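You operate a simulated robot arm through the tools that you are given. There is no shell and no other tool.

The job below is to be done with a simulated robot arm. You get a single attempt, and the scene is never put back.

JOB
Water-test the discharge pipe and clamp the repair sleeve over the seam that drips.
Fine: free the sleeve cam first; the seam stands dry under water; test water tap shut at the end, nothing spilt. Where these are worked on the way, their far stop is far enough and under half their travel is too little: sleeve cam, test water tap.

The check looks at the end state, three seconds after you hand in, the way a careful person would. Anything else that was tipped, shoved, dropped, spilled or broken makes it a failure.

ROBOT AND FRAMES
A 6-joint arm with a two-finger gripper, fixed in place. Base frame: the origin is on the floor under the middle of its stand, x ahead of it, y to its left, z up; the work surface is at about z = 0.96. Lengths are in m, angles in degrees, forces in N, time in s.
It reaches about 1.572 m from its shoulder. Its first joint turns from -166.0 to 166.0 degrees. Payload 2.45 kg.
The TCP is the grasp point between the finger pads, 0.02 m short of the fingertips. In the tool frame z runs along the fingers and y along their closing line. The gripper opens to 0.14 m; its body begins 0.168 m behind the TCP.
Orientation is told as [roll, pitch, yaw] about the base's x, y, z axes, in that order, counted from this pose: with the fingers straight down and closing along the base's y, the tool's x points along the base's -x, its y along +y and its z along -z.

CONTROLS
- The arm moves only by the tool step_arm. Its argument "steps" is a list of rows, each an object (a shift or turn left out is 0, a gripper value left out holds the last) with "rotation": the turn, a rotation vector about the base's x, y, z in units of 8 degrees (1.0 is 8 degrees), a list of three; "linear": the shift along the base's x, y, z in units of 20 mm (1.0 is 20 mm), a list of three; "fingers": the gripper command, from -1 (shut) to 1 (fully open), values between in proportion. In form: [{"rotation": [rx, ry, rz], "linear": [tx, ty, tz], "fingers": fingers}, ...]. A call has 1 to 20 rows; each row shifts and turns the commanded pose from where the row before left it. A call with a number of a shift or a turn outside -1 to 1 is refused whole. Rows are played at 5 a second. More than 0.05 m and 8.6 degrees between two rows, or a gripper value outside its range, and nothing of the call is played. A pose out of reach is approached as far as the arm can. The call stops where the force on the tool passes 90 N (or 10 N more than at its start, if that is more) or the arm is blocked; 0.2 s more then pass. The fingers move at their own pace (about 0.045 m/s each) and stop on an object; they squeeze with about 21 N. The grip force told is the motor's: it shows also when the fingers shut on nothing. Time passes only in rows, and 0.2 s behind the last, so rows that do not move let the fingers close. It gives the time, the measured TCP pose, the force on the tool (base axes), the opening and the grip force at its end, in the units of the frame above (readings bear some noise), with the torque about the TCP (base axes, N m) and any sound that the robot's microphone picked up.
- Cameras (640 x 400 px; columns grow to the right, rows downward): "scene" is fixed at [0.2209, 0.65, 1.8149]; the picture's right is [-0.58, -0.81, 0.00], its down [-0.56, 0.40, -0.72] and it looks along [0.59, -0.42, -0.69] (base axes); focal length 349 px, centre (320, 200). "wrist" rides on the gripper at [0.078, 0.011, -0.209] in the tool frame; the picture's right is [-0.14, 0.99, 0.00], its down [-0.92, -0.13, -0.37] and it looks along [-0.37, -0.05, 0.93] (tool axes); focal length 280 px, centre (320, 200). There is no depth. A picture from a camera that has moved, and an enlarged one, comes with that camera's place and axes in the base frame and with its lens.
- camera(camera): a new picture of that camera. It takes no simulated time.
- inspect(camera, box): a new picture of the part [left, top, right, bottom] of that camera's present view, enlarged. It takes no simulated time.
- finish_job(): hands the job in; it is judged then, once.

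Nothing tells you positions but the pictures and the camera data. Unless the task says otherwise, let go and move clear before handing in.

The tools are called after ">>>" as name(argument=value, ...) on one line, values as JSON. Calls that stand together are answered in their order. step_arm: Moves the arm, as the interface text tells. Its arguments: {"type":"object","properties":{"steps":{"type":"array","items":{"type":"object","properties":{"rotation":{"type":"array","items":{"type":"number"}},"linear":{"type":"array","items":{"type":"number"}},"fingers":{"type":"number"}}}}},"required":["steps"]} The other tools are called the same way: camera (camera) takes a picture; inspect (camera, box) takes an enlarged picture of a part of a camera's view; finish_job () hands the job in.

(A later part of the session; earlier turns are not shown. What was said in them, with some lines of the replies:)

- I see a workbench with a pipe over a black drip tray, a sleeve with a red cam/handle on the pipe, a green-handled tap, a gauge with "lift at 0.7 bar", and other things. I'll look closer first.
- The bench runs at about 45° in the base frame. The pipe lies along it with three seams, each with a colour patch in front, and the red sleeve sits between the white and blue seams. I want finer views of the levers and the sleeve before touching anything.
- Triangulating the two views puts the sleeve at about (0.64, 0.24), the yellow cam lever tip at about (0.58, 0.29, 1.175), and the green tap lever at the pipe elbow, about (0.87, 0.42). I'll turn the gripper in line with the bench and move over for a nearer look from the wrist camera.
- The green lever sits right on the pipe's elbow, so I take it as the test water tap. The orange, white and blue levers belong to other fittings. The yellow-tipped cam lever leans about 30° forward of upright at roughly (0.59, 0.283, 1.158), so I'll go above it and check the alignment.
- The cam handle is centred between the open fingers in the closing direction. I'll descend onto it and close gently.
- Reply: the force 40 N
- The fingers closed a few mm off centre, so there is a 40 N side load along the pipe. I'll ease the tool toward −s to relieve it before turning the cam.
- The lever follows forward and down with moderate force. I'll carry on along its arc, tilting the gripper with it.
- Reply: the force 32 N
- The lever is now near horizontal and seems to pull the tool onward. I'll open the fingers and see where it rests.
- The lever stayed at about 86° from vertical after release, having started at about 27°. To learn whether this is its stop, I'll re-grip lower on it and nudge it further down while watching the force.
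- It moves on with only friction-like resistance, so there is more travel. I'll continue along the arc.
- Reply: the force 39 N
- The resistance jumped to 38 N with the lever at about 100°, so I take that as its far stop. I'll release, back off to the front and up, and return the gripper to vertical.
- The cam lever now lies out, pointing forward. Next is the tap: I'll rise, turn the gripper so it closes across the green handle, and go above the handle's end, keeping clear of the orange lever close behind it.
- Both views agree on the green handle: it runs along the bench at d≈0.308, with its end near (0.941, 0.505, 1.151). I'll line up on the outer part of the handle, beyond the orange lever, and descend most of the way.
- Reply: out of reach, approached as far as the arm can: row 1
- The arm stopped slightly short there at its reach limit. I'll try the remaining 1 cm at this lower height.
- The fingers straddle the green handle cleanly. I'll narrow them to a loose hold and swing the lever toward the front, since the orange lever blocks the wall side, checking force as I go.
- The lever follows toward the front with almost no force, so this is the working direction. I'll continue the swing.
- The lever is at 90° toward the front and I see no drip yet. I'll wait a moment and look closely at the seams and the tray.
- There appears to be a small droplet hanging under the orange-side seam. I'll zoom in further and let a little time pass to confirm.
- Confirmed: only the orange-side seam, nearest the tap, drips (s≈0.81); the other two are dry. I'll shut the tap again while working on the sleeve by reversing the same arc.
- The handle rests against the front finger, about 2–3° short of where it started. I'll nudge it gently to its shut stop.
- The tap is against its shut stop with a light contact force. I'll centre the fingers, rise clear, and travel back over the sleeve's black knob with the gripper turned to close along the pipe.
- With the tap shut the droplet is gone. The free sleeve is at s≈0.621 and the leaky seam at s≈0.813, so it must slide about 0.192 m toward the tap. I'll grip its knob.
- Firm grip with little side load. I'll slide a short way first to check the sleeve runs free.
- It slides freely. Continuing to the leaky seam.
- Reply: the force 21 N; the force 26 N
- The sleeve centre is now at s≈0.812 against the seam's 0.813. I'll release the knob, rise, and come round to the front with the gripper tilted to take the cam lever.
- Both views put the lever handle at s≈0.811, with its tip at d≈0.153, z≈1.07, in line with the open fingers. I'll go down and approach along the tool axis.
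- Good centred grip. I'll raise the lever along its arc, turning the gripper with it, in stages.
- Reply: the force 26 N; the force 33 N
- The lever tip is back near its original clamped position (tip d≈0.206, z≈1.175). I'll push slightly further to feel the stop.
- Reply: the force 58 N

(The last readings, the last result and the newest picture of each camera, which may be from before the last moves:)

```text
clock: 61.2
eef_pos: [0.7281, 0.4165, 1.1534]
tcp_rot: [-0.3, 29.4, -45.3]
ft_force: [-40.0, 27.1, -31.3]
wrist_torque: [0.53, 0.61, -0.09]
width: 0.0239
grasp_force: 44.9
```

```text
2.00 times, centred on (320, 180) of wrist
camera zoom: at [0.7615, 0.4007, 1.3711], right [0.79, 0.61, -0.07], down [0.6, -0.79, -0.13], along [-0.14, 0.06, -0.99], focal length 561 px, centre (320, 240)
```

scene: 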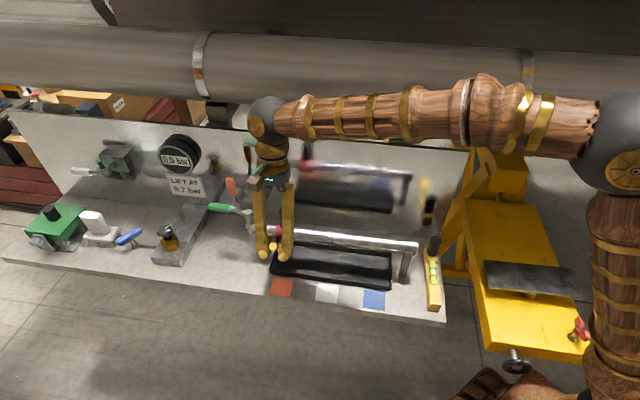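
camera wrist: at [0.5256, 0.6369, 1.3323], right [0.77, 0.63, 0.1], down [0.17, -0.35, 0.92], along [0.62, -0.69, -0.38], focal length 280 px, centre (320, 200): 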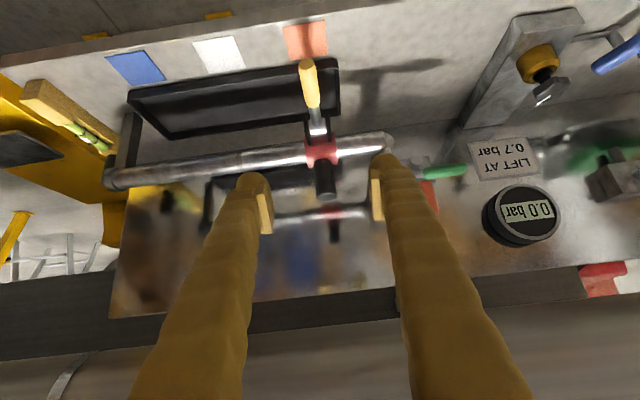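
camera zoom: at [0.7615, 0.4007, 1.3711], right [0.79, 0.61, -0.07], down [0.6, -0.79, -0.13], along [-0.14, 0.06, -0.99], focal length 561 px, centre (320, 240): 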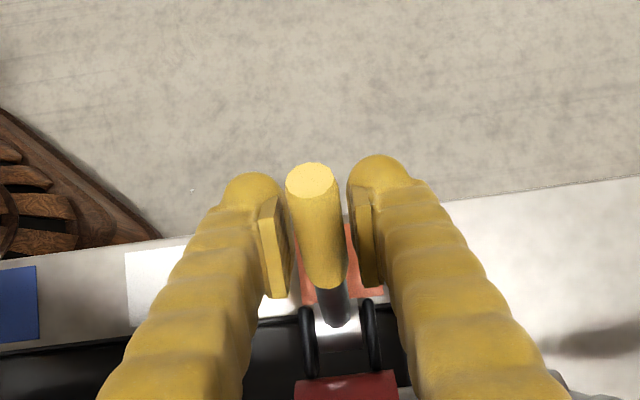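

The stop is reached: resistance rose to about 55 N with no further motion. I'll release, lift off, level the gripper, and look at the sleeve.

>>> step_arm(steps=[{"linear": [-0.1, 0.1, 0]}, {"fingers": 0.15}, {}, {}, {"linear": [0, 0, 1]}, {"linear": [0, 0, 1]}, {"linear": [0, 0, 1]}, {"linear": [0, 0, 1]}, {"linear": [0, 0, 1]}, {"rotation": [-0.6, -0.6, 0], "linear": [0, 0, 1]}, {"rotation": [-0.6, -0.6, 0], "linear": [0, 0, 1]}, {"rotation": [-0.6, -0.6, 0]}, {"rotation": [-0.72, -0.72, 0]}, {}])

>>> camera(camera="wrist")

>>> camera(camera="scene")

>>> inspect(camera="scene", box=[240, 190, 340, 300])

```text
clock: 64.2
eef_pos: [0.7271, 0.4179, 1.2926]
tcp_rot: [0.0, 0.9, -45.2]
ft_force: [-0.2, -0.1, -0.2]
wrist_torque: [-0.01, -0.01, -0.02]
width: 0.0805
grasp_force: 0.0
```

```text
taken
camera wrist: at [0.6826, 0.4799, 1.5012], right [0.8, 0.6, 0.0], down [0.56, -0.75, 0.35], along [0.21, -0.28, -0.94], focal length 280 px, centre (320, 200)
```

wrist: 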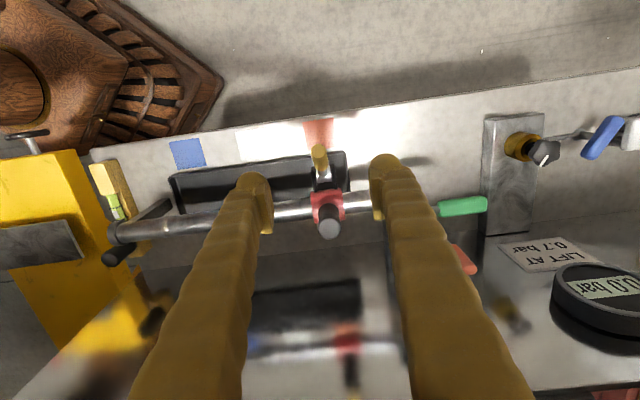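

```text
taken
```

scene: 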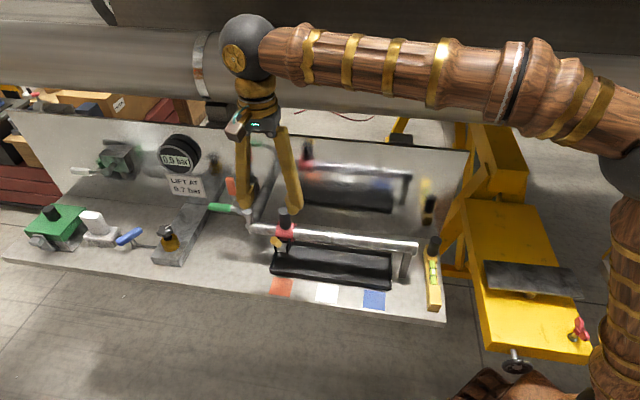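

```text
3.64 times, centred on (290, 245) of scene
camera zoom: at [0.2209, 0.65, 1.8149], right [-0.58, -0.81, 0.0], down [-0.56, 0.4, -0.72], along [0.59, -0.42, -0.69], focal length 1271 px, centre (429, 36)
```

zoom: 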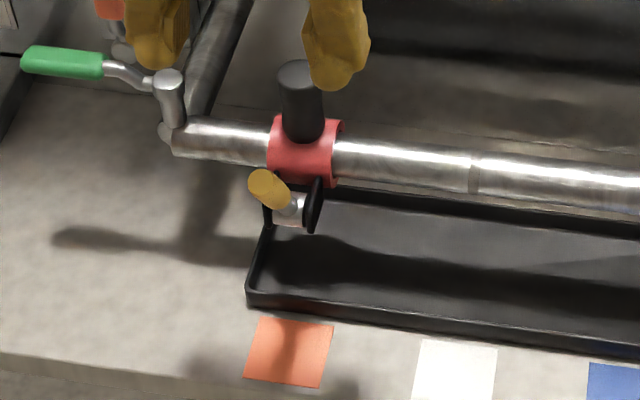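

The sleeve is centred on the leaky seam at s≈0.813 and its cam is clamped. Next I'll go back to the tap for the water test under pressure.

>>> step_arm(steps=[{"linear": [0.8, 0.3, 0], "rotation": [0, 0, 0.9375], "fingers": -0.4}, {"linear": [0.87, 0.34, 0], "rotation": [0, 0, 0.9375]}, {"linear": [0.87, 0.34, 0], "rotation": [0, 0, 0.9375]}, {"linear": [0.87, 0.34, 0], "rotation": [0, 0, 0.9375]}, {"linear": [0.87, 0.34, 0], "rotation": [0, 0, 0.9375]}, {"linear": [0.87, 0.34, 0], "rotation": [0, 0, 0.9375]}, {"linear": [0.87, 0.34, 0], "rotation": [0, 0, 0.9375]}, {"linear": [0.87, 0.34, 0], "rotation": [0, 0, 0.9375]}, {"linear": [0.87, 0.34, 0], "rotation": [0, 0, 0.9375]}, {"linear": [0.87, 0.34, 0], "rotation": [0, 0, 0.9375]}, {"linear": [0.87, 0.34, 0], "rotation": [0, 0, 0.9375]}, {"linear": [0.87, 0.34, 0], "rotation": [0, 0, 0.9375]}, {}])

>>> inspect(camera="wrist", box=[210, 50, 410, 240])

>>> inspect(camera="scene", box=[170, 120, 290, 250])

```text
clock: 67.0
eef_pos: [0.9338, 0.4981, 1.2923]
tcp_rot: [0.0, 1.1, 44.8]
ft_force: [-0.4, 0.3, 0.1]
wrist_torque: [0.0, 0.0, -0.04]
width: 0.0418
grasp_force: 0.0
```

```text
2.11 times, centred on (310, 145) of wrist
camera zoom: at [0.8735, 0.4545, 1.5007], right [-0.6, 0.8, 0.0], down [0.75, 0.56, 0.35], along [0.28, 0.21, -0.94], focal length 590 px, centre (341, 316)
```

zoom: 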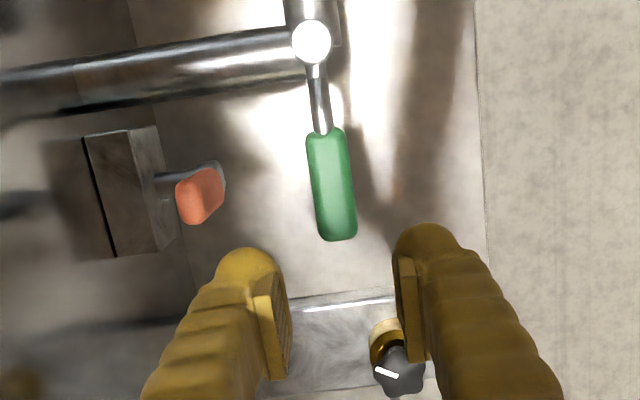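

```text
3.08 times, centred on (230, 185) of scene
camera zoom: at [0.2209, 0.65, 1.8149], right [-0.58, -0.81, 0.0], down [-0.56, 0.4, -0.72], along [0.59, -0.42, -0.69], focal length 1075 px, centre (597, 246)
```

zoom: 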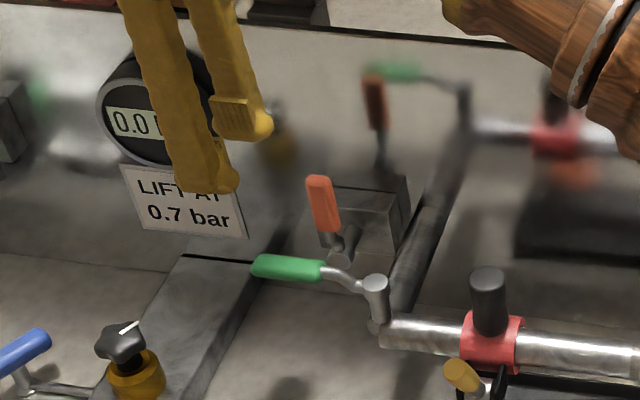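

Same line-up as before, with the tap still shut. I'll descend and loosely straddle the handle.

>>> step_arm(steps=[{"linear": [0.07, 0.05, -1]}, {"linear": [0, 0, -1]}, {"linear": [0, 0, -1]}, {"linear": [0, 0, -1]}, {"linear": [0, 0, -1]}, {"linear": [0, 0, -1]}, {"linear": [0, 0, -1]}, {"linear": [0, 0, -0.1]}, {}])

>>> inspect(camera="wrist", box=[210, 50, 410, 240])

```text
clock: 69.0
eef_pos: [0.9357, 0.4991, 1.1501]
tcp_rot: [0.1, 1.0, 44.8]
ft_force: [-0.3, 0.2, 0.3]
wrist_torque: [-0.03, 0.0, -0.03]
width: 0.0419
grasp_force: 0.1
```

```text
2.11 times, centred on (310, 145) of wrist
camera zoom: at [0.8756, 0.4561, 1.3588], right [-0.6, 0.8, 0.0], down [0.75, 0.56, 0.35], along [0.28, 0.21, -0.94], focal length 590 px, centre (341, 316)
```

zoom: 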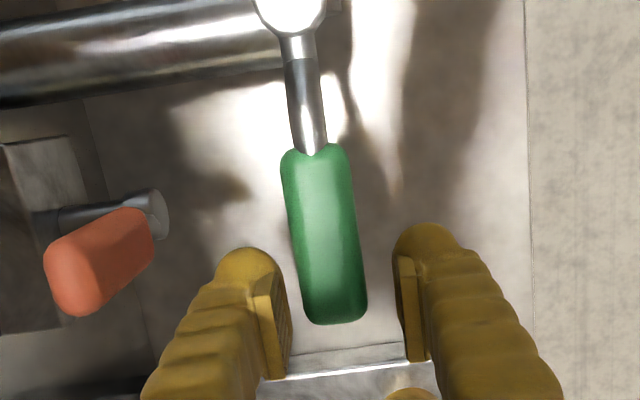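

>>> step_arm(steps=[{"fingers": -0.6}, {}, {"linear": [-0.5, 0.44, 0], "rotation": [0, 0, 0.9375]}, {"linear": [-0.555, 0.37, 0], "rotation": [0, 0, 0.9375]}, {"linear": [-0.598, 0.295, 0], "rotation": [0, 0, 0.9375]}, {"linear": [-0.632, 0.214, 0], "rotation": [0, 0, 0.9375]}, {"linear": [-0.655, 0.13, 0], "rotation": [0, 0, 0.9375]}, {"linear": [-0.666, 0.044, 0], "rotation": [0, 0, 0.9375]}, {"linear": [-0.666, -0.044, 0], "rotation": [0, 0, 0.9375]}, {"linear": [-0.655, -0.13, 0], "rotation": [0, 0, 0.9375]}, {"linear": [-0.632, -0.214, 0], "rotation": [0, 0, 0.9375]}, {"linear": [-0.598, -0.295, 0], "rotation": [0, 0, 0.9375]}, {"linear": [-0.555, -0.37, 0], "rotation": [0, 0, 0.9375]}, {"linear": [-0.5, -0.44, 0], "rotation": [0, 0, 0.9375]}, {}])

>>> inspect(camera="wrist", box=[210, 0, 540, 240])

>>> inspect(camera="scene", box=[230, 190, 400, 290])

```text
clock: 72.2
eef_pos: [0.7896, 0.4995, 1.1508]
tcp_rot: [0.0, 1.0, 135.0]
ft_force: [-0.4, 0.0, 0.9]
wrist_torque: [0.01, 0.04, -0.02]
width: 0.0281
grasp_force: 0.0
```

```text
1.67 times, centred on (375, 120) of wrist
camera zoom: at [0.836, 0.4401, 1.3593], right [-0.8, -0.6, 0.0], down [-0.56, 0.75, 0.35], along [-0.21, 0.28, -0.94], focal length 467 px, centre (228, 333)
```

zoom: 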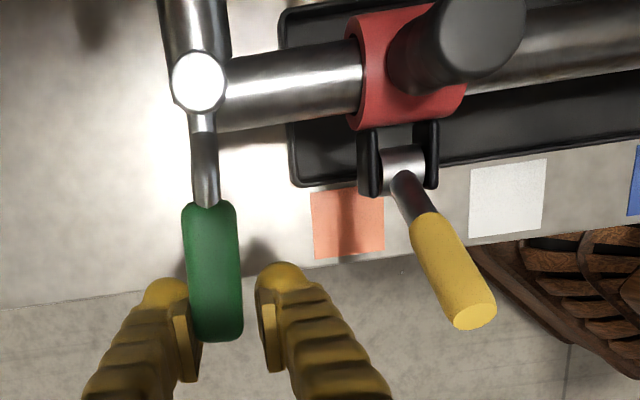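

```text
3.76 times, centred on (315, 240) of scene
camera zoom: at [0.2209, 0.65, 1.8149], right [-0.58, -0.81, 0.0], down [-0.56, 0.4, -0.72], along [0.59, -0.42, -0.69], focal length 1315 px, centre (339, 49)
```

zoom: 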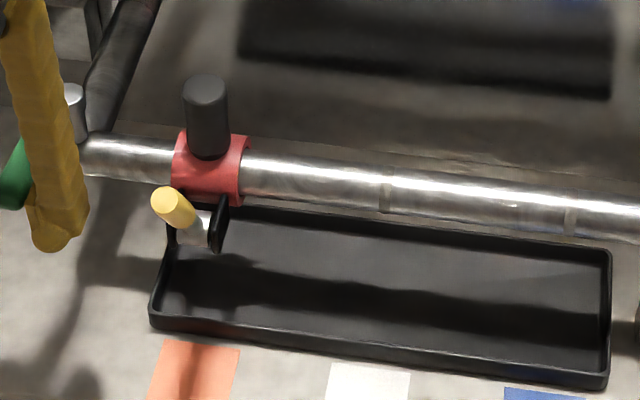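

No drip so far. I'll press the lever a few degrees further to its open stop, wait, and check all the seams.

>>> step_arm(steps=[{"linear": [-0.12, -0.12, 0], "rotation": [0, 0, 0.23]}, {"linear": [-0.12, -0.12, 0], "rotation": [0, 0, 0.23]}, {}, {}, {}, {}, {}, {}])

>>> inspect(camera="scene", box=[260, 215, 310, 265])

>>> inspect(camera="scene", box=[320, 220, 400, 280])

>>> inspect(camera="wrist", box=[210, 0, 540, 240])

```text
clock: 74.0
eef_pos: [0.7856, 0.4952, 1.1503]
tcp_rot: [-0.1, 0.9, 138.5]
ft_force: [0.2, -0.2, -0.1]
wrist_torque: [0.04, 0.05, 0.01]
width: 0.0278
grasp_force: 0.2
```

```text
8.00 times, centred on (285, 240) of scene
camera zoom: at [0.2209, 0.65, 1.8149], right [-0.58, -0.81, 0.0], down [-0.56, 0.4, -0.72], along [0.59, -0.42, -0.69], focal length 2795 px, centre (600, -120)
```

zoom: 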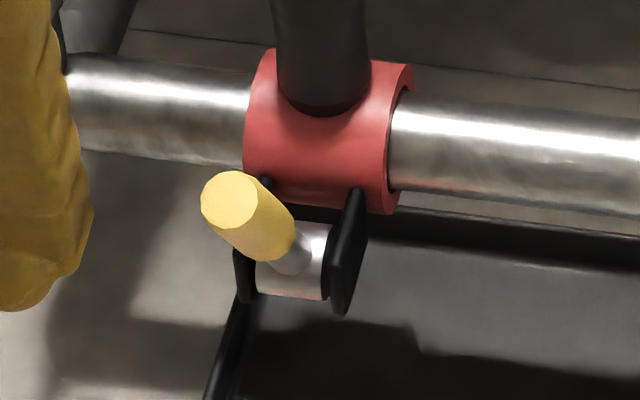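

```text
6.67 times, centred on (360, 250) of scene
camera zoom: at [0.2209, 0.65, 1.8149], right [-0.58, -0.81, 0.0], down [-0.56, 0.4, -0.72], along [0.59, -0.42, -0.69], focal length 2329 px, centre (53, -133)
```

zoom: 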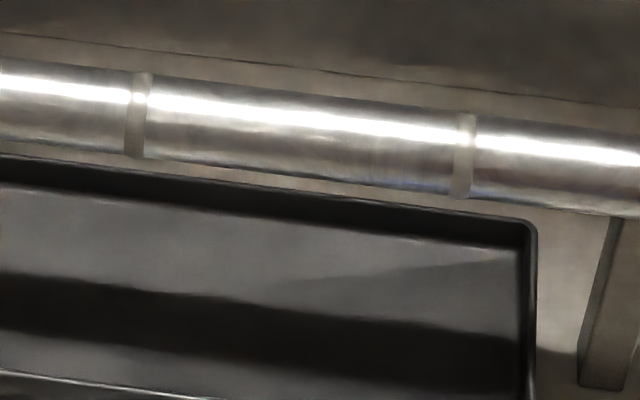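

```text
1.67 times, centred on (375, 120) of wrist
camera zoom: at [0.8349, 0.4383, 1.3592], right [-0.76, -0.65, 0.0], down [-0.61, 0.71, 0.35], along [-0.23, 0.27, -0.94], focal length 467 px, centre (228, 333)
```

zoom: 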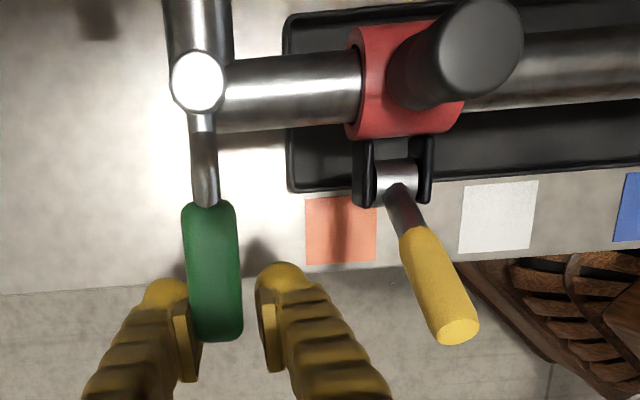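

The clamped seam stays dry under water and the other seams are dry too. I'll nudge the lever a few degrees more to be sure it is at its open stop, with the cam lever still well clear.

>>> step_arm(steps=[{"linear": [-0.12, -0.13, 0], "rotation": [0, 0, 0.23]}, {"linear": [-0.11, -0.13, 0], "rotation": [0, 0, 0.23]}, {}, {}])

>>> inspect(camera="wrist", box=[210, 0, 540, 240])

>>> inspect(camera="scene", box=[220, 190, 310, 280])

```text
clock: 75.0
eef_pos: [0.7831, 0.4899, 1.1505]
tcp_rot: [-0.1, 0.9, 142.0]
ft_force: [14.8, 8.3, 2.0]
wrist_torque: [-0.04, 0.03, -0.04]
width: 0.0367
grasp_force: 7.2
```

```text
1.67 times, centred on (375, 120) of wrist
camera zoom: at [0.8347, 0.4365, 1.3594], right [-0.72, -0.7, 0.0], down [-0.65, 0.67, 0.35], along [-0.24, 0.25, -0.94], focal length 467 px, centre (228, 333)
```

zoom: 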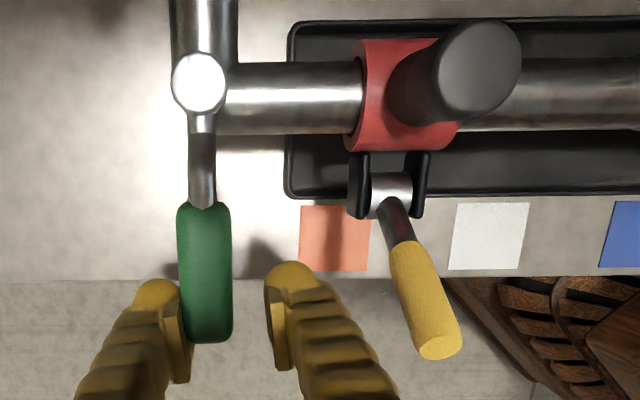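

```text
4.44 times, centred on (265, 235) of scene
camera zoom: at [0.2209, 0.65, 1.8149], right [-0.58, -0.81, 0.0], down [-0.56, 0.4, -0.72], along [0.59, -0.42, -0.69], focal length 1553 px, centre (564, 44)
```

zoom: 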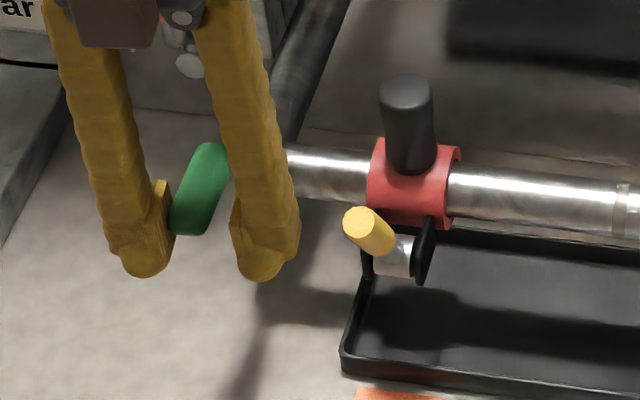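

The tap is now against its open stop, with about 17 N and no further motion. I'll wait with the water on and watch beneath the sleeve.

>>> step_arm(steps=[{"linear": [0.1, 0.12, 0], "rotation": [0, 0, -0.2]}, {}, {}, {}])

>>> inspect(camera="scene", box=[265, 222, 305, 262])

>>> step_arm(steps=[{}, {}, {}])

>>> inspect(camera="scene", box=[265, 222, 305, 262])

>>> inspect(camera="scene", box=[255, 130, 425, 300])

```text
clock: 76.0
eef_pos: [0.7832, 0.4921, 1.1503]
tcp_rot: [0.0, 1.0, 140.6]
ft_force: [2.6, 8.0, -0.1]
wrist_torque: [-0.02, 0.0, 0.11]
width: 0.0327
grasp_force: 3.4
```

```text
10.00 times, centred on (285, 242) of scene
camera zoom: at [0.2209, 0.65, 1.8149], right [-0.58, -0.81, 0.0], down [-0.56, 0.4, -0.72], along [0.59, -0.42, -0.69], focal length 3494 px, centre (670, -220)
```

zoom: 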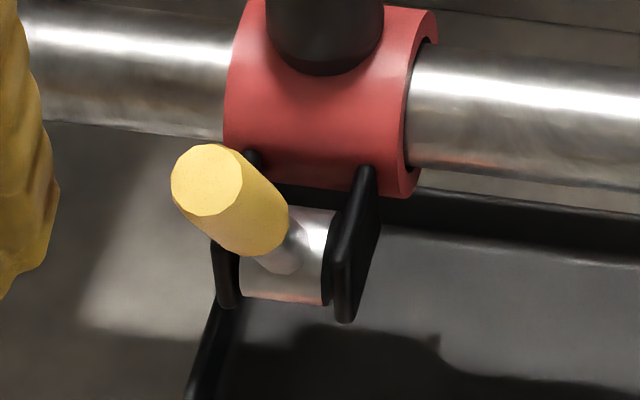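

```text
clock: 76.8
eef_pos: [0.7847, 0.4923, 1.1501]
tcp_rot: [0.0, 1.1, 140.6]
ft_force: [2.3, 7.8, -2.5]
wrist_torque: [-0.06, 0.04, 0.07]
width: 0.0329
grasp_force: 3.6
```

```text
10.00 times, centred on (285, 242) of scene
camera zoom: at [0.2209, 0.65, 1.8149], right [-0.58, -0.81, 0.0], down [-0.56, 0.4, -0.72], along [0.59, -0.42, -0.69], focal length 3494 px, centre (670, -220)
```

zoom: 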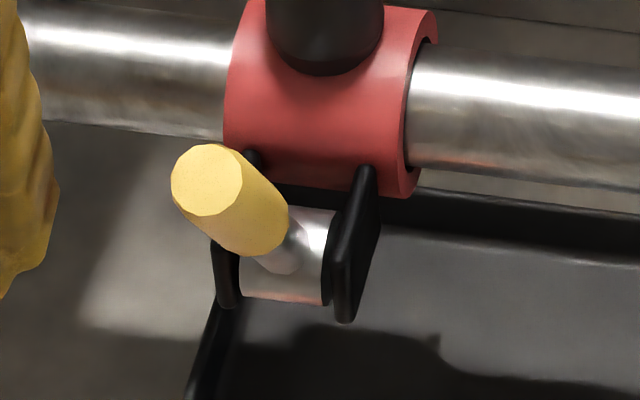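

```text
2.35 times, centred on (340, 215) of scene
camera zoom: at [0.2209, 0.65, 1.8149], right [-0.58, -0.81, 0.0], down [-0.56, 0.4, -0.72], along [0.59, -0.42, -0.69], focal length 822 px, centre (273, 165)
```

zoom: 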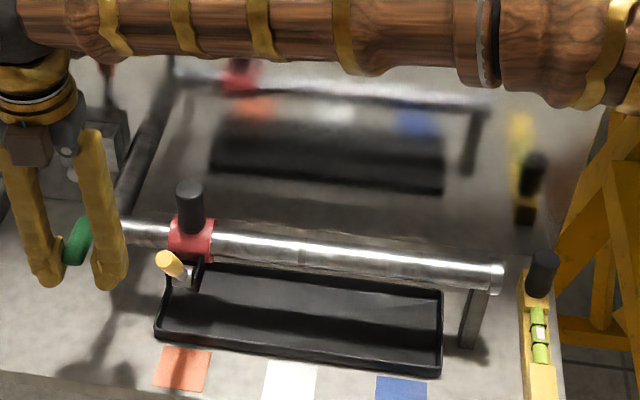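

From this camera the sleeve would hide a droplet, so I want to see its underside while the water is on. I'll let go of the tap, leaving it open, rise, and bring the wrist camera round to the front, low down.

>>> step_arm(steps=[{"linear": [0.08, 0.08, 0], "rotation": [0, 0, -0.2], "fingers": -0.4}, {}, {"linear": [0, 0, 1]}, {"linear": [0, 0, 1]}, {"linear": [0, 0, 1]}, {"linear": [0, 0, 1]}, {"linear": [0, 0, 1]}, {"linear": [0, 0, 1]}, {"linear": [0, 0, 1]}, {"linear": [0, 0, 1]}])

>>> inspect(camera="scene", box=[190, 150, 340, 280])

```text
clock: 79.0
eef_pos: [0.7845, 0.4942, 1.3107]
tcp_rot: [-0.1, 1.0, 138.9]
ft_force: [0.3, 0.4, 0.5]
wrist_torque: [-0.04, 0.01, 0.03]
width: 0.0419
grasp_force: 0.1
```

```text
3.08 times, centred on (265, 215) of scene
camera zoom: at [0.2209, 0.65, 1.8149], right [-0.58, -0.81, 0.0], down [-0.56, 0.4, -0.72], along [0.59, -0.42, -0.69], focal length 1075 px, centre (489, 154)
```

zoom: 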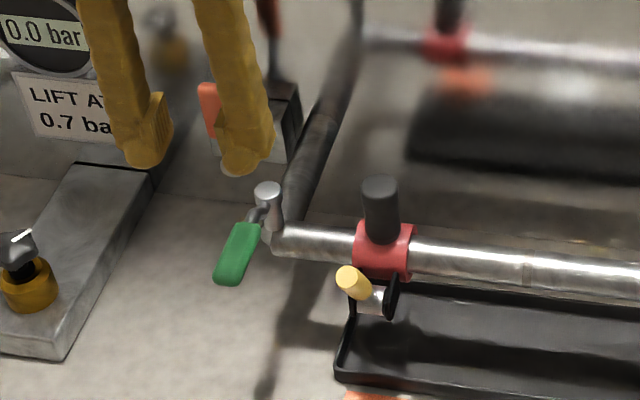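

>>> step_arm(steps=[{"linear": [-0.388, 0.055, 0], "rotation": [0, 0, -1]}, {"linear": [-0.388, 0.055, 0], "rotation": [0, 0, -1]}, {"linear": [-0.388, 0.055, 0], "rotation": [0, 0, -1]}, {"linear": [-0.388, 0.055, 0], "rotation": [0, 0, -1]}, {"linear": [-0.388, 0.055, 0], "rotation": [0, 0, -1]}, {"linear": [-0.388, 0.055, 0], "rotation": [0, 0, -1]}, {"linear": [-0.388, 0.055, 0], "rotation": [0, 0, -1]}, {"linear": [-0.388, 0.055, 0], "rotation": [0, 0, -1]}, {"linear": [-0.388, 0.055, 0], "rotation": [0, 0, -1]}, {"linear": [-0.388, 0.055, 0], "rotation": [0, 0, -1]}, {"linear": [-0.388, 0.055, 0], "rotation": [0, 0, -1]}, {"linear": [-0.388, 0.055, 0], "rotation": [0, 0, -1]}, {"linear": [-0.388, 0.055, 0], "rotation": [0, 0, -1]}, {"linear": [-0.388, 0.055, 0], "rotation": [0, 0, -1]}, {"linear": [-0.388, 0.055, 0], "rotation": [0, 0, -1]}, {"linear": [-0.388, 0.055, 0], "rotation": [0, 0, -1]}, {"linear": [-0.388, 0.055, 0], "rotation": [0, 0, -1]}, {"linear": [-0.388, 0.055, 0], "rotation": [0, 0, -1]}, {"linear": [-0.388, 0.055, 0], "rotation": [0, 0, -1]}, {"linear": [-0.388, 0.055, 0], "rotation": [0, 0, -1]}])

>>> step_arm(steps=[{"rotation": [0, 0, -1]}, {"rotation": [0, 0, -1]}, {"rotation": [0, 0, -1], "fingers": 0.5}, {"rotation": [-0.68, -0.68, 0], "linear": [0, 0, -0.5]}, {"rotation": [-0.68, -0.68, 0], "linear": [0, 0, -1]}, {"rotation": [-0.68, -0.68, 0], "linear": [0, 0, -1]}, {"rotation": [-0.68, -0.68, 0], "linear": [0, 0, -1]}, {"rotation": [-0.68, -0.68, 0], "linear": [0, 0, -1]}, {"rotation": [-0.68, -0.68, 0], "linear": [0, 0, -1]}, {"rotation": [-0.68, -0.68, 0], "linear": [0, 0, -1]}, {"rotation": [-0.68, -0.68, 0], "linear": [0, 0, -1]}, {}])

>>> camera(camera="wrist")

>>> camera(camera="scene")

```text
clock: 83.2
eef_pos: [0.6294, 0.5156, 1.3109]
tcp_rot: [0.0, 1.1, -21.3]
ft_force: [0.6, -0.4, 0.3]
wrist_torque: [-0.05, -0.04, -0.04]
width: 0.0422
grasp_force: 0.1
```

```text
clock: 85.8
eef_pos: [0.6293, 0.5148, 1.1611]
tcp_rot: [0.2, -60.8, -45.1]
ft_force: [0.0, 0.0, 0.9]
wrist_torque: [-0.02, 0.0, 0.01]
width: 0.105
grasp_force: 0.0
```

```text
taken
camera wrist: at [0.4816, 0.68, 1.1935], right [0.75, 0.65, 0.12], down [0.0, -0.18, 0.98], along [0.66, -0.74, -0.14], focal length 280 px, centre (320, 200)
```

wrist: 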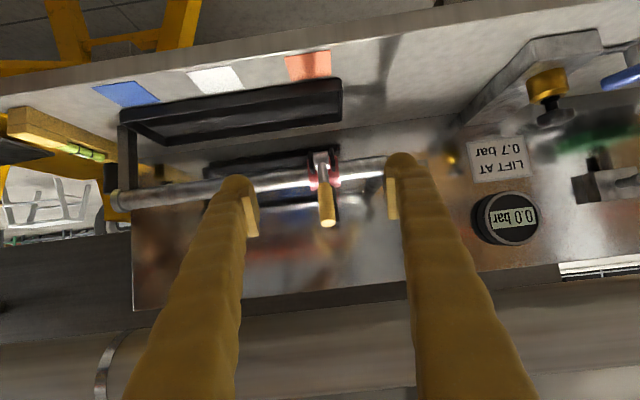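

```text
taken
```

scene: 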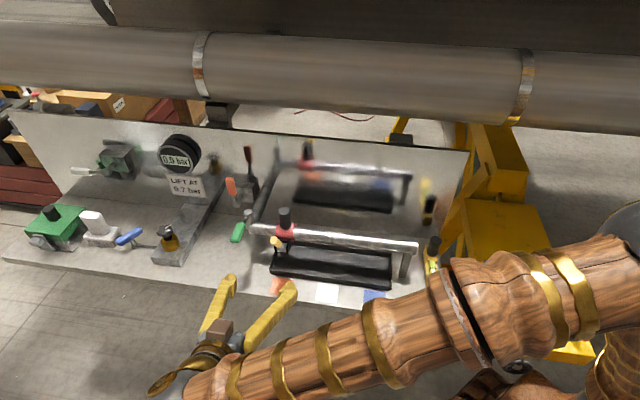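

>>> step_arm(steps=[{"linear": [0, 0, -1]}, {"linear": [0, 0, -1]}, {"linear": [0, 0, -1]}, {"linear": [0, 0, -1]}, {"linear": [0, 0, -1]}, {"linear": [0, 0, -1]}, {"linear": [0, 0, -1]}, {}])

>>> camera(camera="wrist")

>>> inspect(camera="wrist", box=[270, 180, 370, 290])

```text
clock: 87.6
eef_pos: [0.6299, 0.5159, 1.0193]
tcp_rot: [0.0, -60.7, -45.2]
ft_force: [-0.2, 0.2, -0.1]
wrist_torque: [-0.02, 0.01, -0.05]
width: 0.1049
grasp_force: 0.0
```

```text
taken
camera wrist: at [0.4814, 0.68, 1.0531], right [0.75, 0.65, 0.12], down [0.0, -0.18, 0.98], along [0.66, -0.74, -0.14], focal length 280 px, centre (320, 200)
```

wrist: 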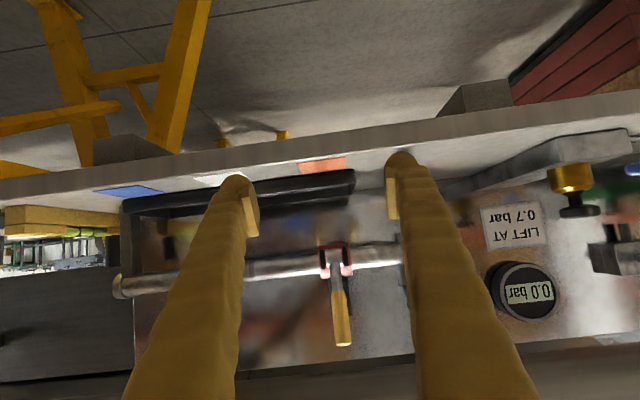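

```text
3.64 times, centred on (320, 235) of wrist
camera zoom: at [0.4814, 0.68, 1.0531], right [0.75, 0.65, 0.12], down [0.0, -0.18, 0.98], along [0.66, -0.74, -0.14], focal length 1020 px, centre (320, 73)
```

zoom: 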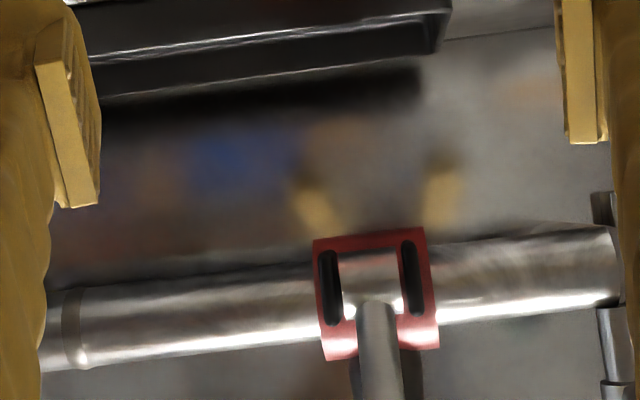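

From the low front view nothing hangs or falls beneath the sleeve with the water on. I'll check once more after a second, then shut the tap.

>>> step_arm(steps=[{}, {}, {}, {}])

>>> inspect(camera="wrist", box=[310, 170, 370, 270])

>>> inspect(camera="scene", box=[255, 215, 345, 300])

```text
clock: 88.6
eef_pos: [0.629, 0.5158, 1.0203]
tcp_rot: [0.1, -60.5, -45.0]
ft_force: [-0.5, -0.1, -0.1]
wrist_torque: [-0.04, 0.0, -0.01]
width: 0.1049
grasp_force: 0.0
```

```text
4.00 times, centred on (340, 220) of wrist
camera zoom: at [0.4814, 0.6801, 1.0532], right [0.75, 0.65, 0.12], down [0.0, -0.18, 0.98], along [0.66, -0.74, -0.14], focal length 1122 px, centre (240, 120)
```

zoom: 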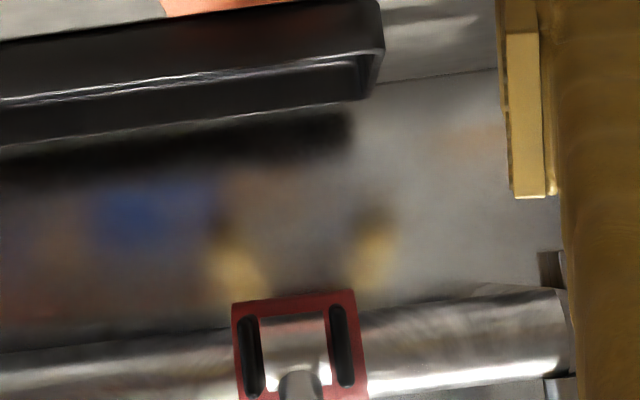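

```text
4.71 times, centred on (300, 258) of scene
camera zoom: at [0.2209, 0.65, 1.8149], right [-0.58, -0.81, 0.0], down [-0.56, 0.4, -0.72], along [0.59, -0.42, -0.69], focal length 1644 px, centre (414, -71)
```

zoom: 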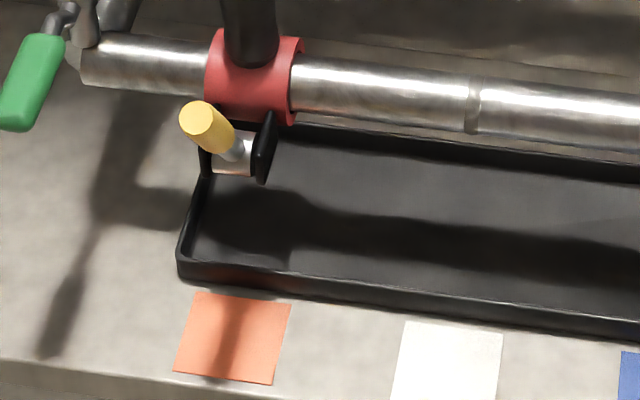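

The seam stands dry under water. Now back to the tap to shut it: rise, level the gripper, and turn it to line up with the open lever.

>>> step_arm(steps=[{"rotation": [0.68, 0.68, 0], "linear": [0, 0, 1], "fingers": -0.4}, {"rotation": [0.68, 0.68, 0], "linear": [0, 0, 1]}, {"rotation": [0.68, 0.68, 0], "linear": [0, 0, 1]}, {"rotation": [0.68, 0.68, 0], "linear": [0, 0, 1]}, {"rotation": [0.68, 0.68, 0], "linear": [0, 0, 1]}, {"rotation": [0.68, 0.68, 0], "linear": [0, 0, 1]}, {"rotation": [0.68, 0.68, 0], "linear": [0, 0, 1]}, {"rotation": [0.6, 0.6, 0], "linear": [0, 0, 1]}, {"linear": [0, 0, 1]}, {"linear": [0, 0, 1]}, {"linear": [0, 0, 1]}, {"linear": [0, 0, 1]}, {"linear": [0, 0, 1]}, {"linear": [0, 0, 1]}])

>>> step_arm(steps=[{"linear": [0.405, -0.0425, 0], "rotation": [0, 0, 1]}, {"linear": [0.405, -0.0425, 0], "rotation": [0, 0, 1]}, {"linear": [0.405, -0.0425, 0], "rotation": [0, 0, 1]}, {"linear": [0.405, -0.0425, 0], "rotation": [0, 0, 1]}, {"linear": [0.405, -0.0425, 0], "rotation": [0, 0, 1]}, {"linear": [0.405, -0.0425, 0], "rotation": [0, 0, 1]}, {"linear": [0.405, -0.0425, 0], "rotation": [0, 0, 1]}, {"linear": [0.405, -0.0425, 0], "rotation": [0, 0, 1]}, {"linear": [0.405, -0.0425, 0], "rotation": [0, 0, 1]}, {"linear": [0.405, -0.0425, 0], "rotation": [0, 0, 1]}, {"linear": [0.405, -0.0425, 0], "rotation": [0, 0, 1]}, {"linear": [0.405, -0.0425, 0], "rotation": [0, 0, 1]}, {"linear": [0.405, -0.0425, 0], "rotation": [0, 0, 1]}, {"linear": [0.405, -0.0425, 0], "rotation": [0, 0, 1]}, {"linear": [0.405, -0.0425, 0], "rotation": [0, 0, 1]}, {"linear": [0.405, -0.0425, 0], "rotation": [0, 0, 1]}, {"linear": [0.405, -0.0425, 0], "rotation": [0, 0, 1]}, {"linear": [0.405, -0.0425, 0], "rotation": [0, 0, 1]}, {"linear": [0.405, -0.0425, 0], "rotation": [0, 0, 1]}, {"linear": [0.405, -0.0425, 0], "rotation": [0, 0, 1]}])

>>> step_arm(steps=[{"rotation": [0, 0, 1]}, {"rotation": [0, 0, 1]}, {"rotation": [0, 0, 0.5]}, {}])

>>> camera(camera="wrist")

>>> inspect(camera="scene", box=[190, 150, 340, 280])

```text
clock: 91.6
eef_pos: [0.6303, 0.5164, 1.2997]
tcp_rot: [0.0, 0.0, -45.1]
ft_force: [-0.6, -1.1, 0.2]
wrist_torque: [0.0, 0.04, 0.03]
width: 0.0421
grasp_force: 0.1
```

```text
clock: 95.8
eef_pos: [0.793, 0.4975, 1.3007]
tcp_rot: [0.1, 0.1, 115.0]
ft_force: [-0.1, 1.1, 0.3]
wrist_torque: [0.03, -0.01, -0.01]
width: 0.0422
grasp_force: 0.2
```

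```text
clock: 96.8
eef_pos: [0.7922, 0.4971, 1.3005]
tcp_rot: [0.0, 0.0, 135.0]
ft_force: [0.5, -0.5, 0.0]
wrist_torque: [0.02, -0.01, -0.02]
width: 0.0417
grasp_force: 0.1
```

```text
taken
camera wrist: at [0.8392, 0.4362, 1.5081], right [-0.8, -0.6, 0.0], down [-0.56, 0.74, 0.37], along [-0.22, 0.29, -0.93], focal length 280 px, centre (320, 200)
```

wrist: 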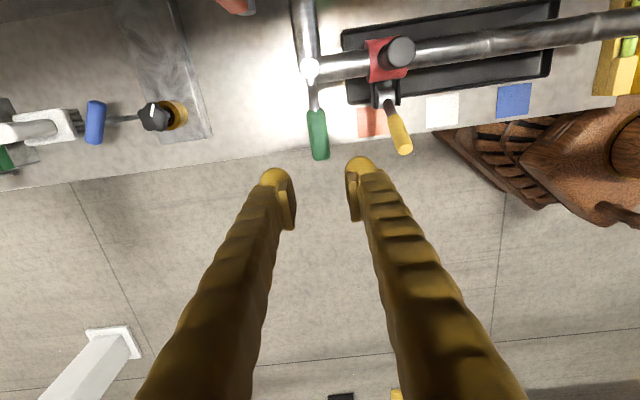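

```text
3.08 times, centred on (265, 215) of scene
camera zoom: at [0.2209, 0.65, 1.8149], right [-0.58, -0.81, 0.0], down [-0.56, 0.4, -0.72], along [0.59, -0.42, -0.69], focal length 1075 px, centre (489, 154)
```

zoom: 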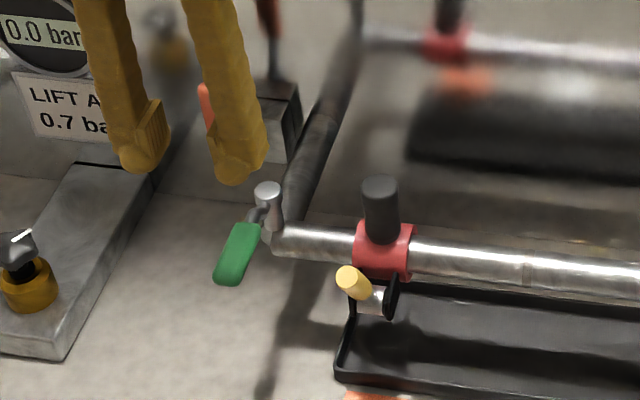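

The open lever is along −d at s≈0.913, in line with the fingers. Descending to straddle it.

>>> step_arm(steps=[{"linear": [-0.035, 0.105, -1]}, {"linear": [0, 0, -1]}, {"linear": [0, 0, -1]}, {"linear": [0, 0, -1]}, {"linear": [0, 0, -1]}, {"linear": [0, 0, -1]}, {"linear": [0, 0, -1]}, {"linear": [0, 0, -0.5]}, {}])

>>> inspect(camera="wrist", box=[210, 50, 430, 240])

```text
clock: 98.8
eef_pos: [0.7906, 0.4993, 1.1506]
tcp_rot: [-0.1, -0.1, 134.9]
ft_force: [0.7, -0.7, 0.2]
wrist_torque: [0.0, -0.02, 0.01]
width: 0.0421
grasp_force: 0.1
```

```text
2.11 times, centred on (320, 145) of wrist
camera zoom: at [0.8384, 0.4377, 1.3582], right [-0.8, -0.6, 0.0], down [-0.56, 0.74, 0.37], along [-0.22, 0.29, -0.93], focal length 590 px, centre (320, 316)
```

zoom: 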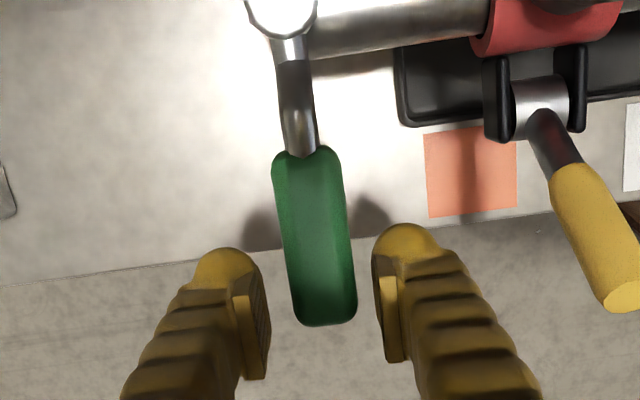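

Cleanly straddled. I'll narrow the fingers and swing the lever back to shut along the same arc, with a small final nudge.

>>> step_arm(steps=[{"fingers": -0.6}, {}, {"linear": [0.5, 0.44, 0], "rotation": [0, 0, -0.9375]}, {"linear": [0.555, 0.37, 0], "rotation": [0, 0, -0.9375]}, {"linear": [0.598, 0.295, 0], "rotation": [0, 0, -0.9375]}, {"linear": [0.632, 0.214, 0], "rotation": [0, 0, -0.9375]}, {"linear": [0.655, 0.13, 0], "rotation": [0, 0, -0.9375]}, {"linear": [0.666, 0.044, 0], "rotation": [0, 0, -0.9375]}, {"linear": [0.666, -0.044, 0], "rotation": [0, 0, -0.9375]}, {"linear": [0.655, -0.13, 0], "rotation": [0, 0, -0.9375]}, {"linear": [0.632, -0.214, 0], "rotation": [0, 0, -0.9375]}, {"linear": [0.598, -0.295, 0], "rotation": [0, 0, -0.9375]}, {"linear": [0.555, -0.37, 0], "rotation": [0, 0, -0.9375]}, {"linear": [0.5, -0.44, 0], "rotation": [0, 0, -0.9375]}, {}])

>>> step_arm(steps=[{"linear": [0.12, -0.12, 0], "rotation": [0, 0, -0.2]}, {"linear": [0.12, -0.12, 0], "rotation": [0, 0, -0.2]}, {}])

>>> inspect(camera="wrist", box=[210, 30, 410, 240])

>>> inspect(camera="scene", box=[180, 150, 300, 250])

```text
clock: 102.0
eef_pos: [0.9346, 0.5003, 1.1512]
tcp_rot: [0.0, 0.1, 44.8]
ft_force: [0.6, 0.6, -0.2]
wrist_torque: [0.01, -0.02, 0.0]
width: 0.0277
grasp_force: 0.1
```

```text
clock: 102.8
eef_pos: [0.9399, 0.4963, 1.1506]
tcp_rot: [-0.1, 0.1, 41.7]
ft_force: [0.5, -0.4, -0.2]
wrist_torque: [0.02, 0.01, -0.04]
width: 0.028
grasp_force: 0.4
```

```text
1.90 times, centred on (310, 135) of wrist
camera zoom: at [0.8748, 0.453, 1.358], right [-0.56, 0.83, 0.0], down [0.77, 0.52, 0.37], along [0.31, 0.2, -0.93], focal length 534 px, centre (339, 324)
```

zoom: 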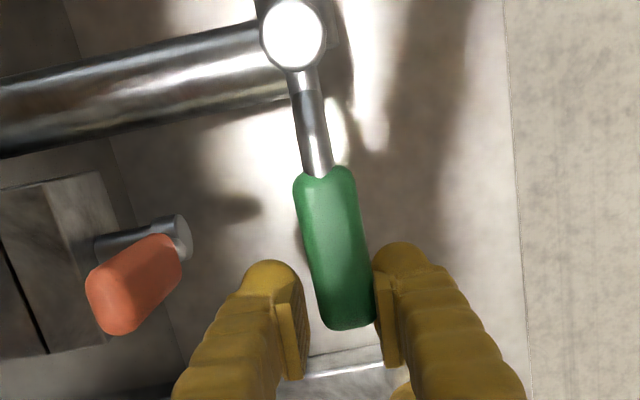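

```text
4.00 times, centred on (240, 200) of scene
camera zoom: at [0.2209, 0.65, 1.8149], right [-0.58, -0.81, 0.0], down [-0.56, 0.4, -0.72], along [0.59, -0.42, -0.69], focal length 1398 px, centre (640, 200)
```

zoom: 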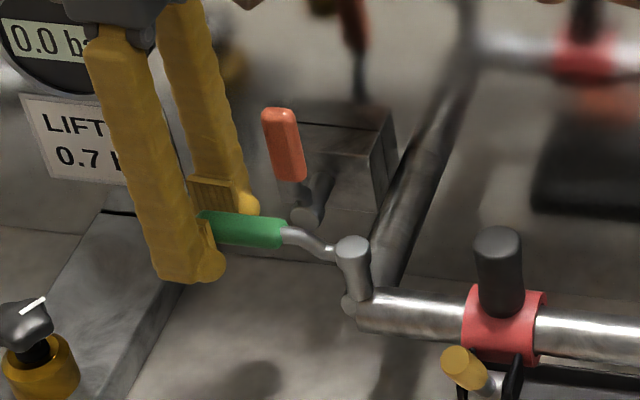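

>>> step_arm(steps=[{"linear": [0.08, -0.1, 0], "rotation": [0, 0, -0.13]}, {}, {}])

```text
clock: 103.6
eef_pos: [0.9405, 0.4937, 1.1502]
tcp_rot: [-0.1, 0.0, 40.6]
ft_force: [-3.7, 3.1, 0.7]
wrist_torque: [-0.06, 0.02, -0.02]
width: 0.0311
grasp_force: 1.7
```

The lever meets its shut stop, with light force building and no further motion. I'll back off, open, and rise clear.

>>> step_arm(steps=[{"linear": [-0.15, 0.15, 0], "rotation": [0, 0, 0.25]}, {"fingers": -0.4}, {}, {"linear": [0, 0, 1]}, {"linear": [0, 0, 1]}, {"linear": [0, 0, 1]}, {"linear": [0, 0, 1]}, {"linear": [0, 0, 1]}, {"linear": [0, 0, 1]}, {"linear": [0, 0, 1]}, {}])

>>> inspect(camera="wrist", box=[210, 30, 410, 240])

>>> inspect(camera="scene", box=[190, 150, 340, 280])

```text
clock: 106.0
eef_pos: [0.9388, 0.499, 1.2899]
tcp_rot: [0.0, 0.1, 42.7]
ft_force: [-0.6, -0.2, -0.7]
wrist_torque: [0.0, 0.0, 0.0]
width: 0.042
grasp_force: 0.1
```

```text
1.90 times, centred on (310, 135) of wrist
camera zoom: at [0.8743, 0.4531, 1.4976], right [-0.57, 0.82, 0.0], down [0.76, 0.53, 0.37], along [0.3, 0.21, -0.93], focal length 534 px, centre (339, 324)
```

zoom: 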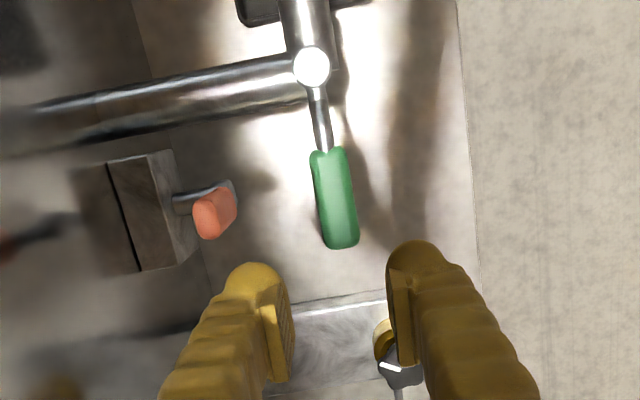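

```text
3.08 times, centred on (265, 215) of scene
camera zoom: at [0.2209, 0.65, 1.8149], right [-0.58, -0.81, 0.0], down [-0.56, 0.4, -0.72], along [0.59, -0.42, -0.69], focal length 1075 px, centre (489, 154)
```

zoom: 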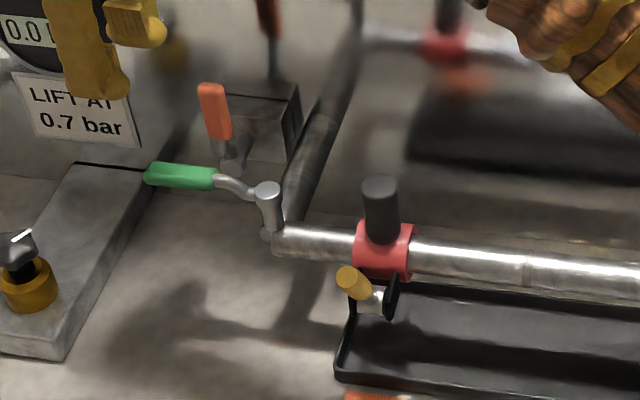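

The tap is back at its original shut angle, the sleeve is clamped over the seam, and the orange lever and everything else are untouched. I'll move the arm clear and take a final look.

>>> step_arm(steps=[{"linear": [-0.9, -0.5, 0.2]}, {"linear": [-0.9, -0.5, 0.3]}, {"linear": [-0.9, -0.5, 0.4]}, {"linear": [-0.9, -0.5, 0.5], "rotation": [0, 0, -0.5]}, {"linear": [-0.9, -0.5, 0.5], "rotation": [0, 0, -0.5]}, {"linear": [-0.9, -0.5, 0.5], "rotation": [0, 0, -0.5]}, {"linear": [-0.9, -0.5, 0.5], "rotation": [0, 0, -0.5]}, {"linear": [-0.9, -0.5, 0.5], "rotation": [0, 0, -0.5]}, {"linear": [-0.9, -0.5, 0.5], "rotation": [0, 0, -0.5]}, {"linear": [-0.9, -0.5, 0.5], "rotation": [0, 0, -0.5]}, {"linear": [-0.9, -0.5, 0.5], "rotation": [0, 0, -0.5]}, {"linear": [-0.9, -0.5, 0.5]}, {"linear": [-0.9, -0.5, 0.5]}, {"linear": [-0.9, -0.5, 0.5]}, {"linear": [-0.9, -0.5, 0.5]}, {"linear": [-0.9, -0.5, 0.5]}, {"linear": [-0.9, -0.5, 0.5]}, {"linear": [-0.9, -0.5, 0.5]}, {}])

>>> camera(camera="scene")

>>> camera(camera="wrist")

>>> inspect(camera="scene", box=[220, 130, 460, 320])

>>> inspect(camera="scene", box=[10, 110, 250, 270])

```text
clock: 110.0
eef_pos: [0.6151, 0.3166, 1.4585]
tcp_rot: [0.0, 0.2, 10.6]
ft_force: [1.1, 0.7, -0.5]
wrist_torque: [0.0, -0.01, -0.01]
width: 0.0417
grasp_force: 0.1
```

```text
taken
```

scene: 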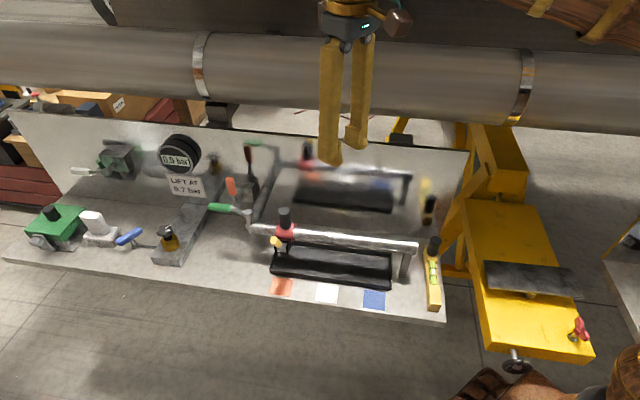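

```text
taken
camera wrist: at [0.5363, 0.3125, 1.6664], right [-0.05, 1.0, 0.0], down [0.93, 0.05, 0.37], along [0.37, 0.02, -0.93], focal length 280 px, centre (320, 200)
```

wrist: 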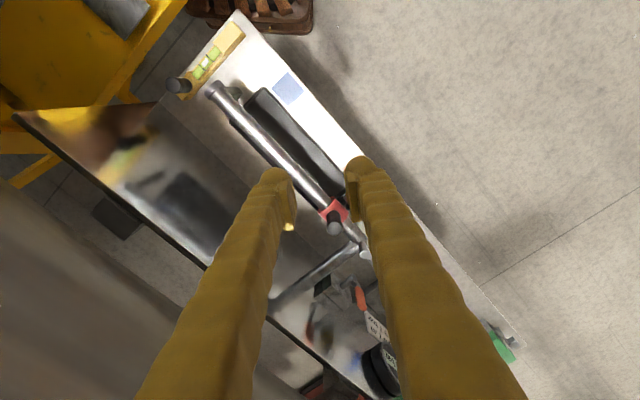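

```text
2.11 times, centred on (340, 225) of scene
camera zoom: at [0.2209, 0.65, 1.8149], right [-0.58, -0.81, 0.0], down [-0.56, 0.4, -0.72], along [0.59, -0.42, -0.69], focal length 736 px, centre (278, 147)
```

zoom: 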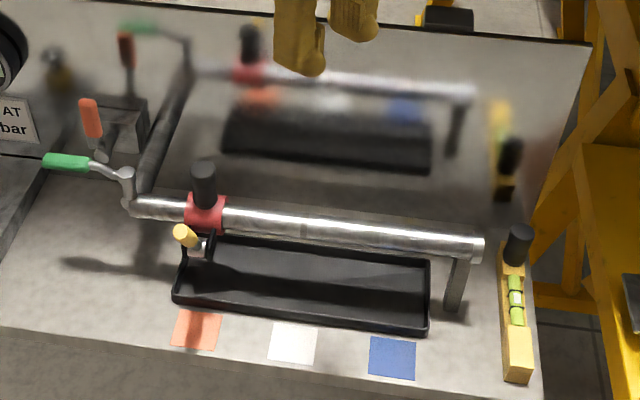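

```text
2.50 times, centred on (130, 190) of scene
camera zoom: at [0.2209, 0.65, 1.8149], right [-0.58, -0.81, 0.0], down [-0.56, 0.4, -0.72], along [0.59, -0.42, -0.69], focal length 874 px, centre (795, 225)
```

zoom: 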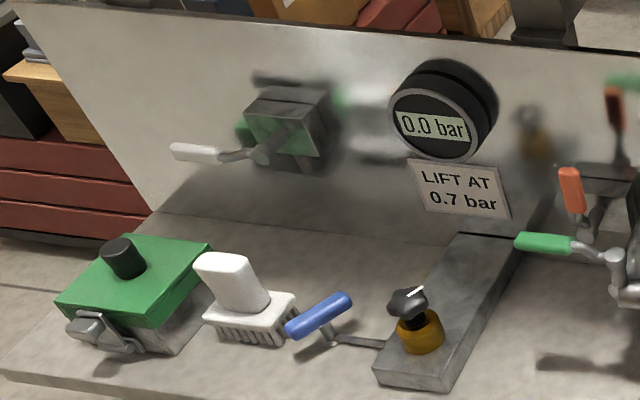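

The final view shows the sleeve clamped over the seam that dripped, the tap back at its shut position and the tray and bench dry. Everything else is as it was and the arm is clear, so I'm handing in.

>>> finish_job()

```text
The job is handed in.
```

The repair sleeve is clamped over the seam that dripped, the one nearest the tap, by the orange patch. The test water tap is shut again. I've handed the job in; no result has come back yet.

- **Sleeve cam:** I freed it first, swinging the lever about 70° until it met firm resistance. After moving the sleeve I clamped it back to its original stop.
- **First water test:** With the green tap open, a droplet hung under the orange-side seam. The other two seams were dry.
- **Sleeve position:** I shut the tap, slid the sleeve about 0.19 m along the pipe and centred it on the seam to within a few millimetres.
- **Second water test:** With the tap at its open stop, no drip showed from above or from a low view in front. The sleeve wall is about as thick as the droplet was long, so a very small drip inside it could have stayed hidden.
- **End state:** The tap is back at its shut stop, the tray and bench look dry, nothing else was moved, and the arm is clear.
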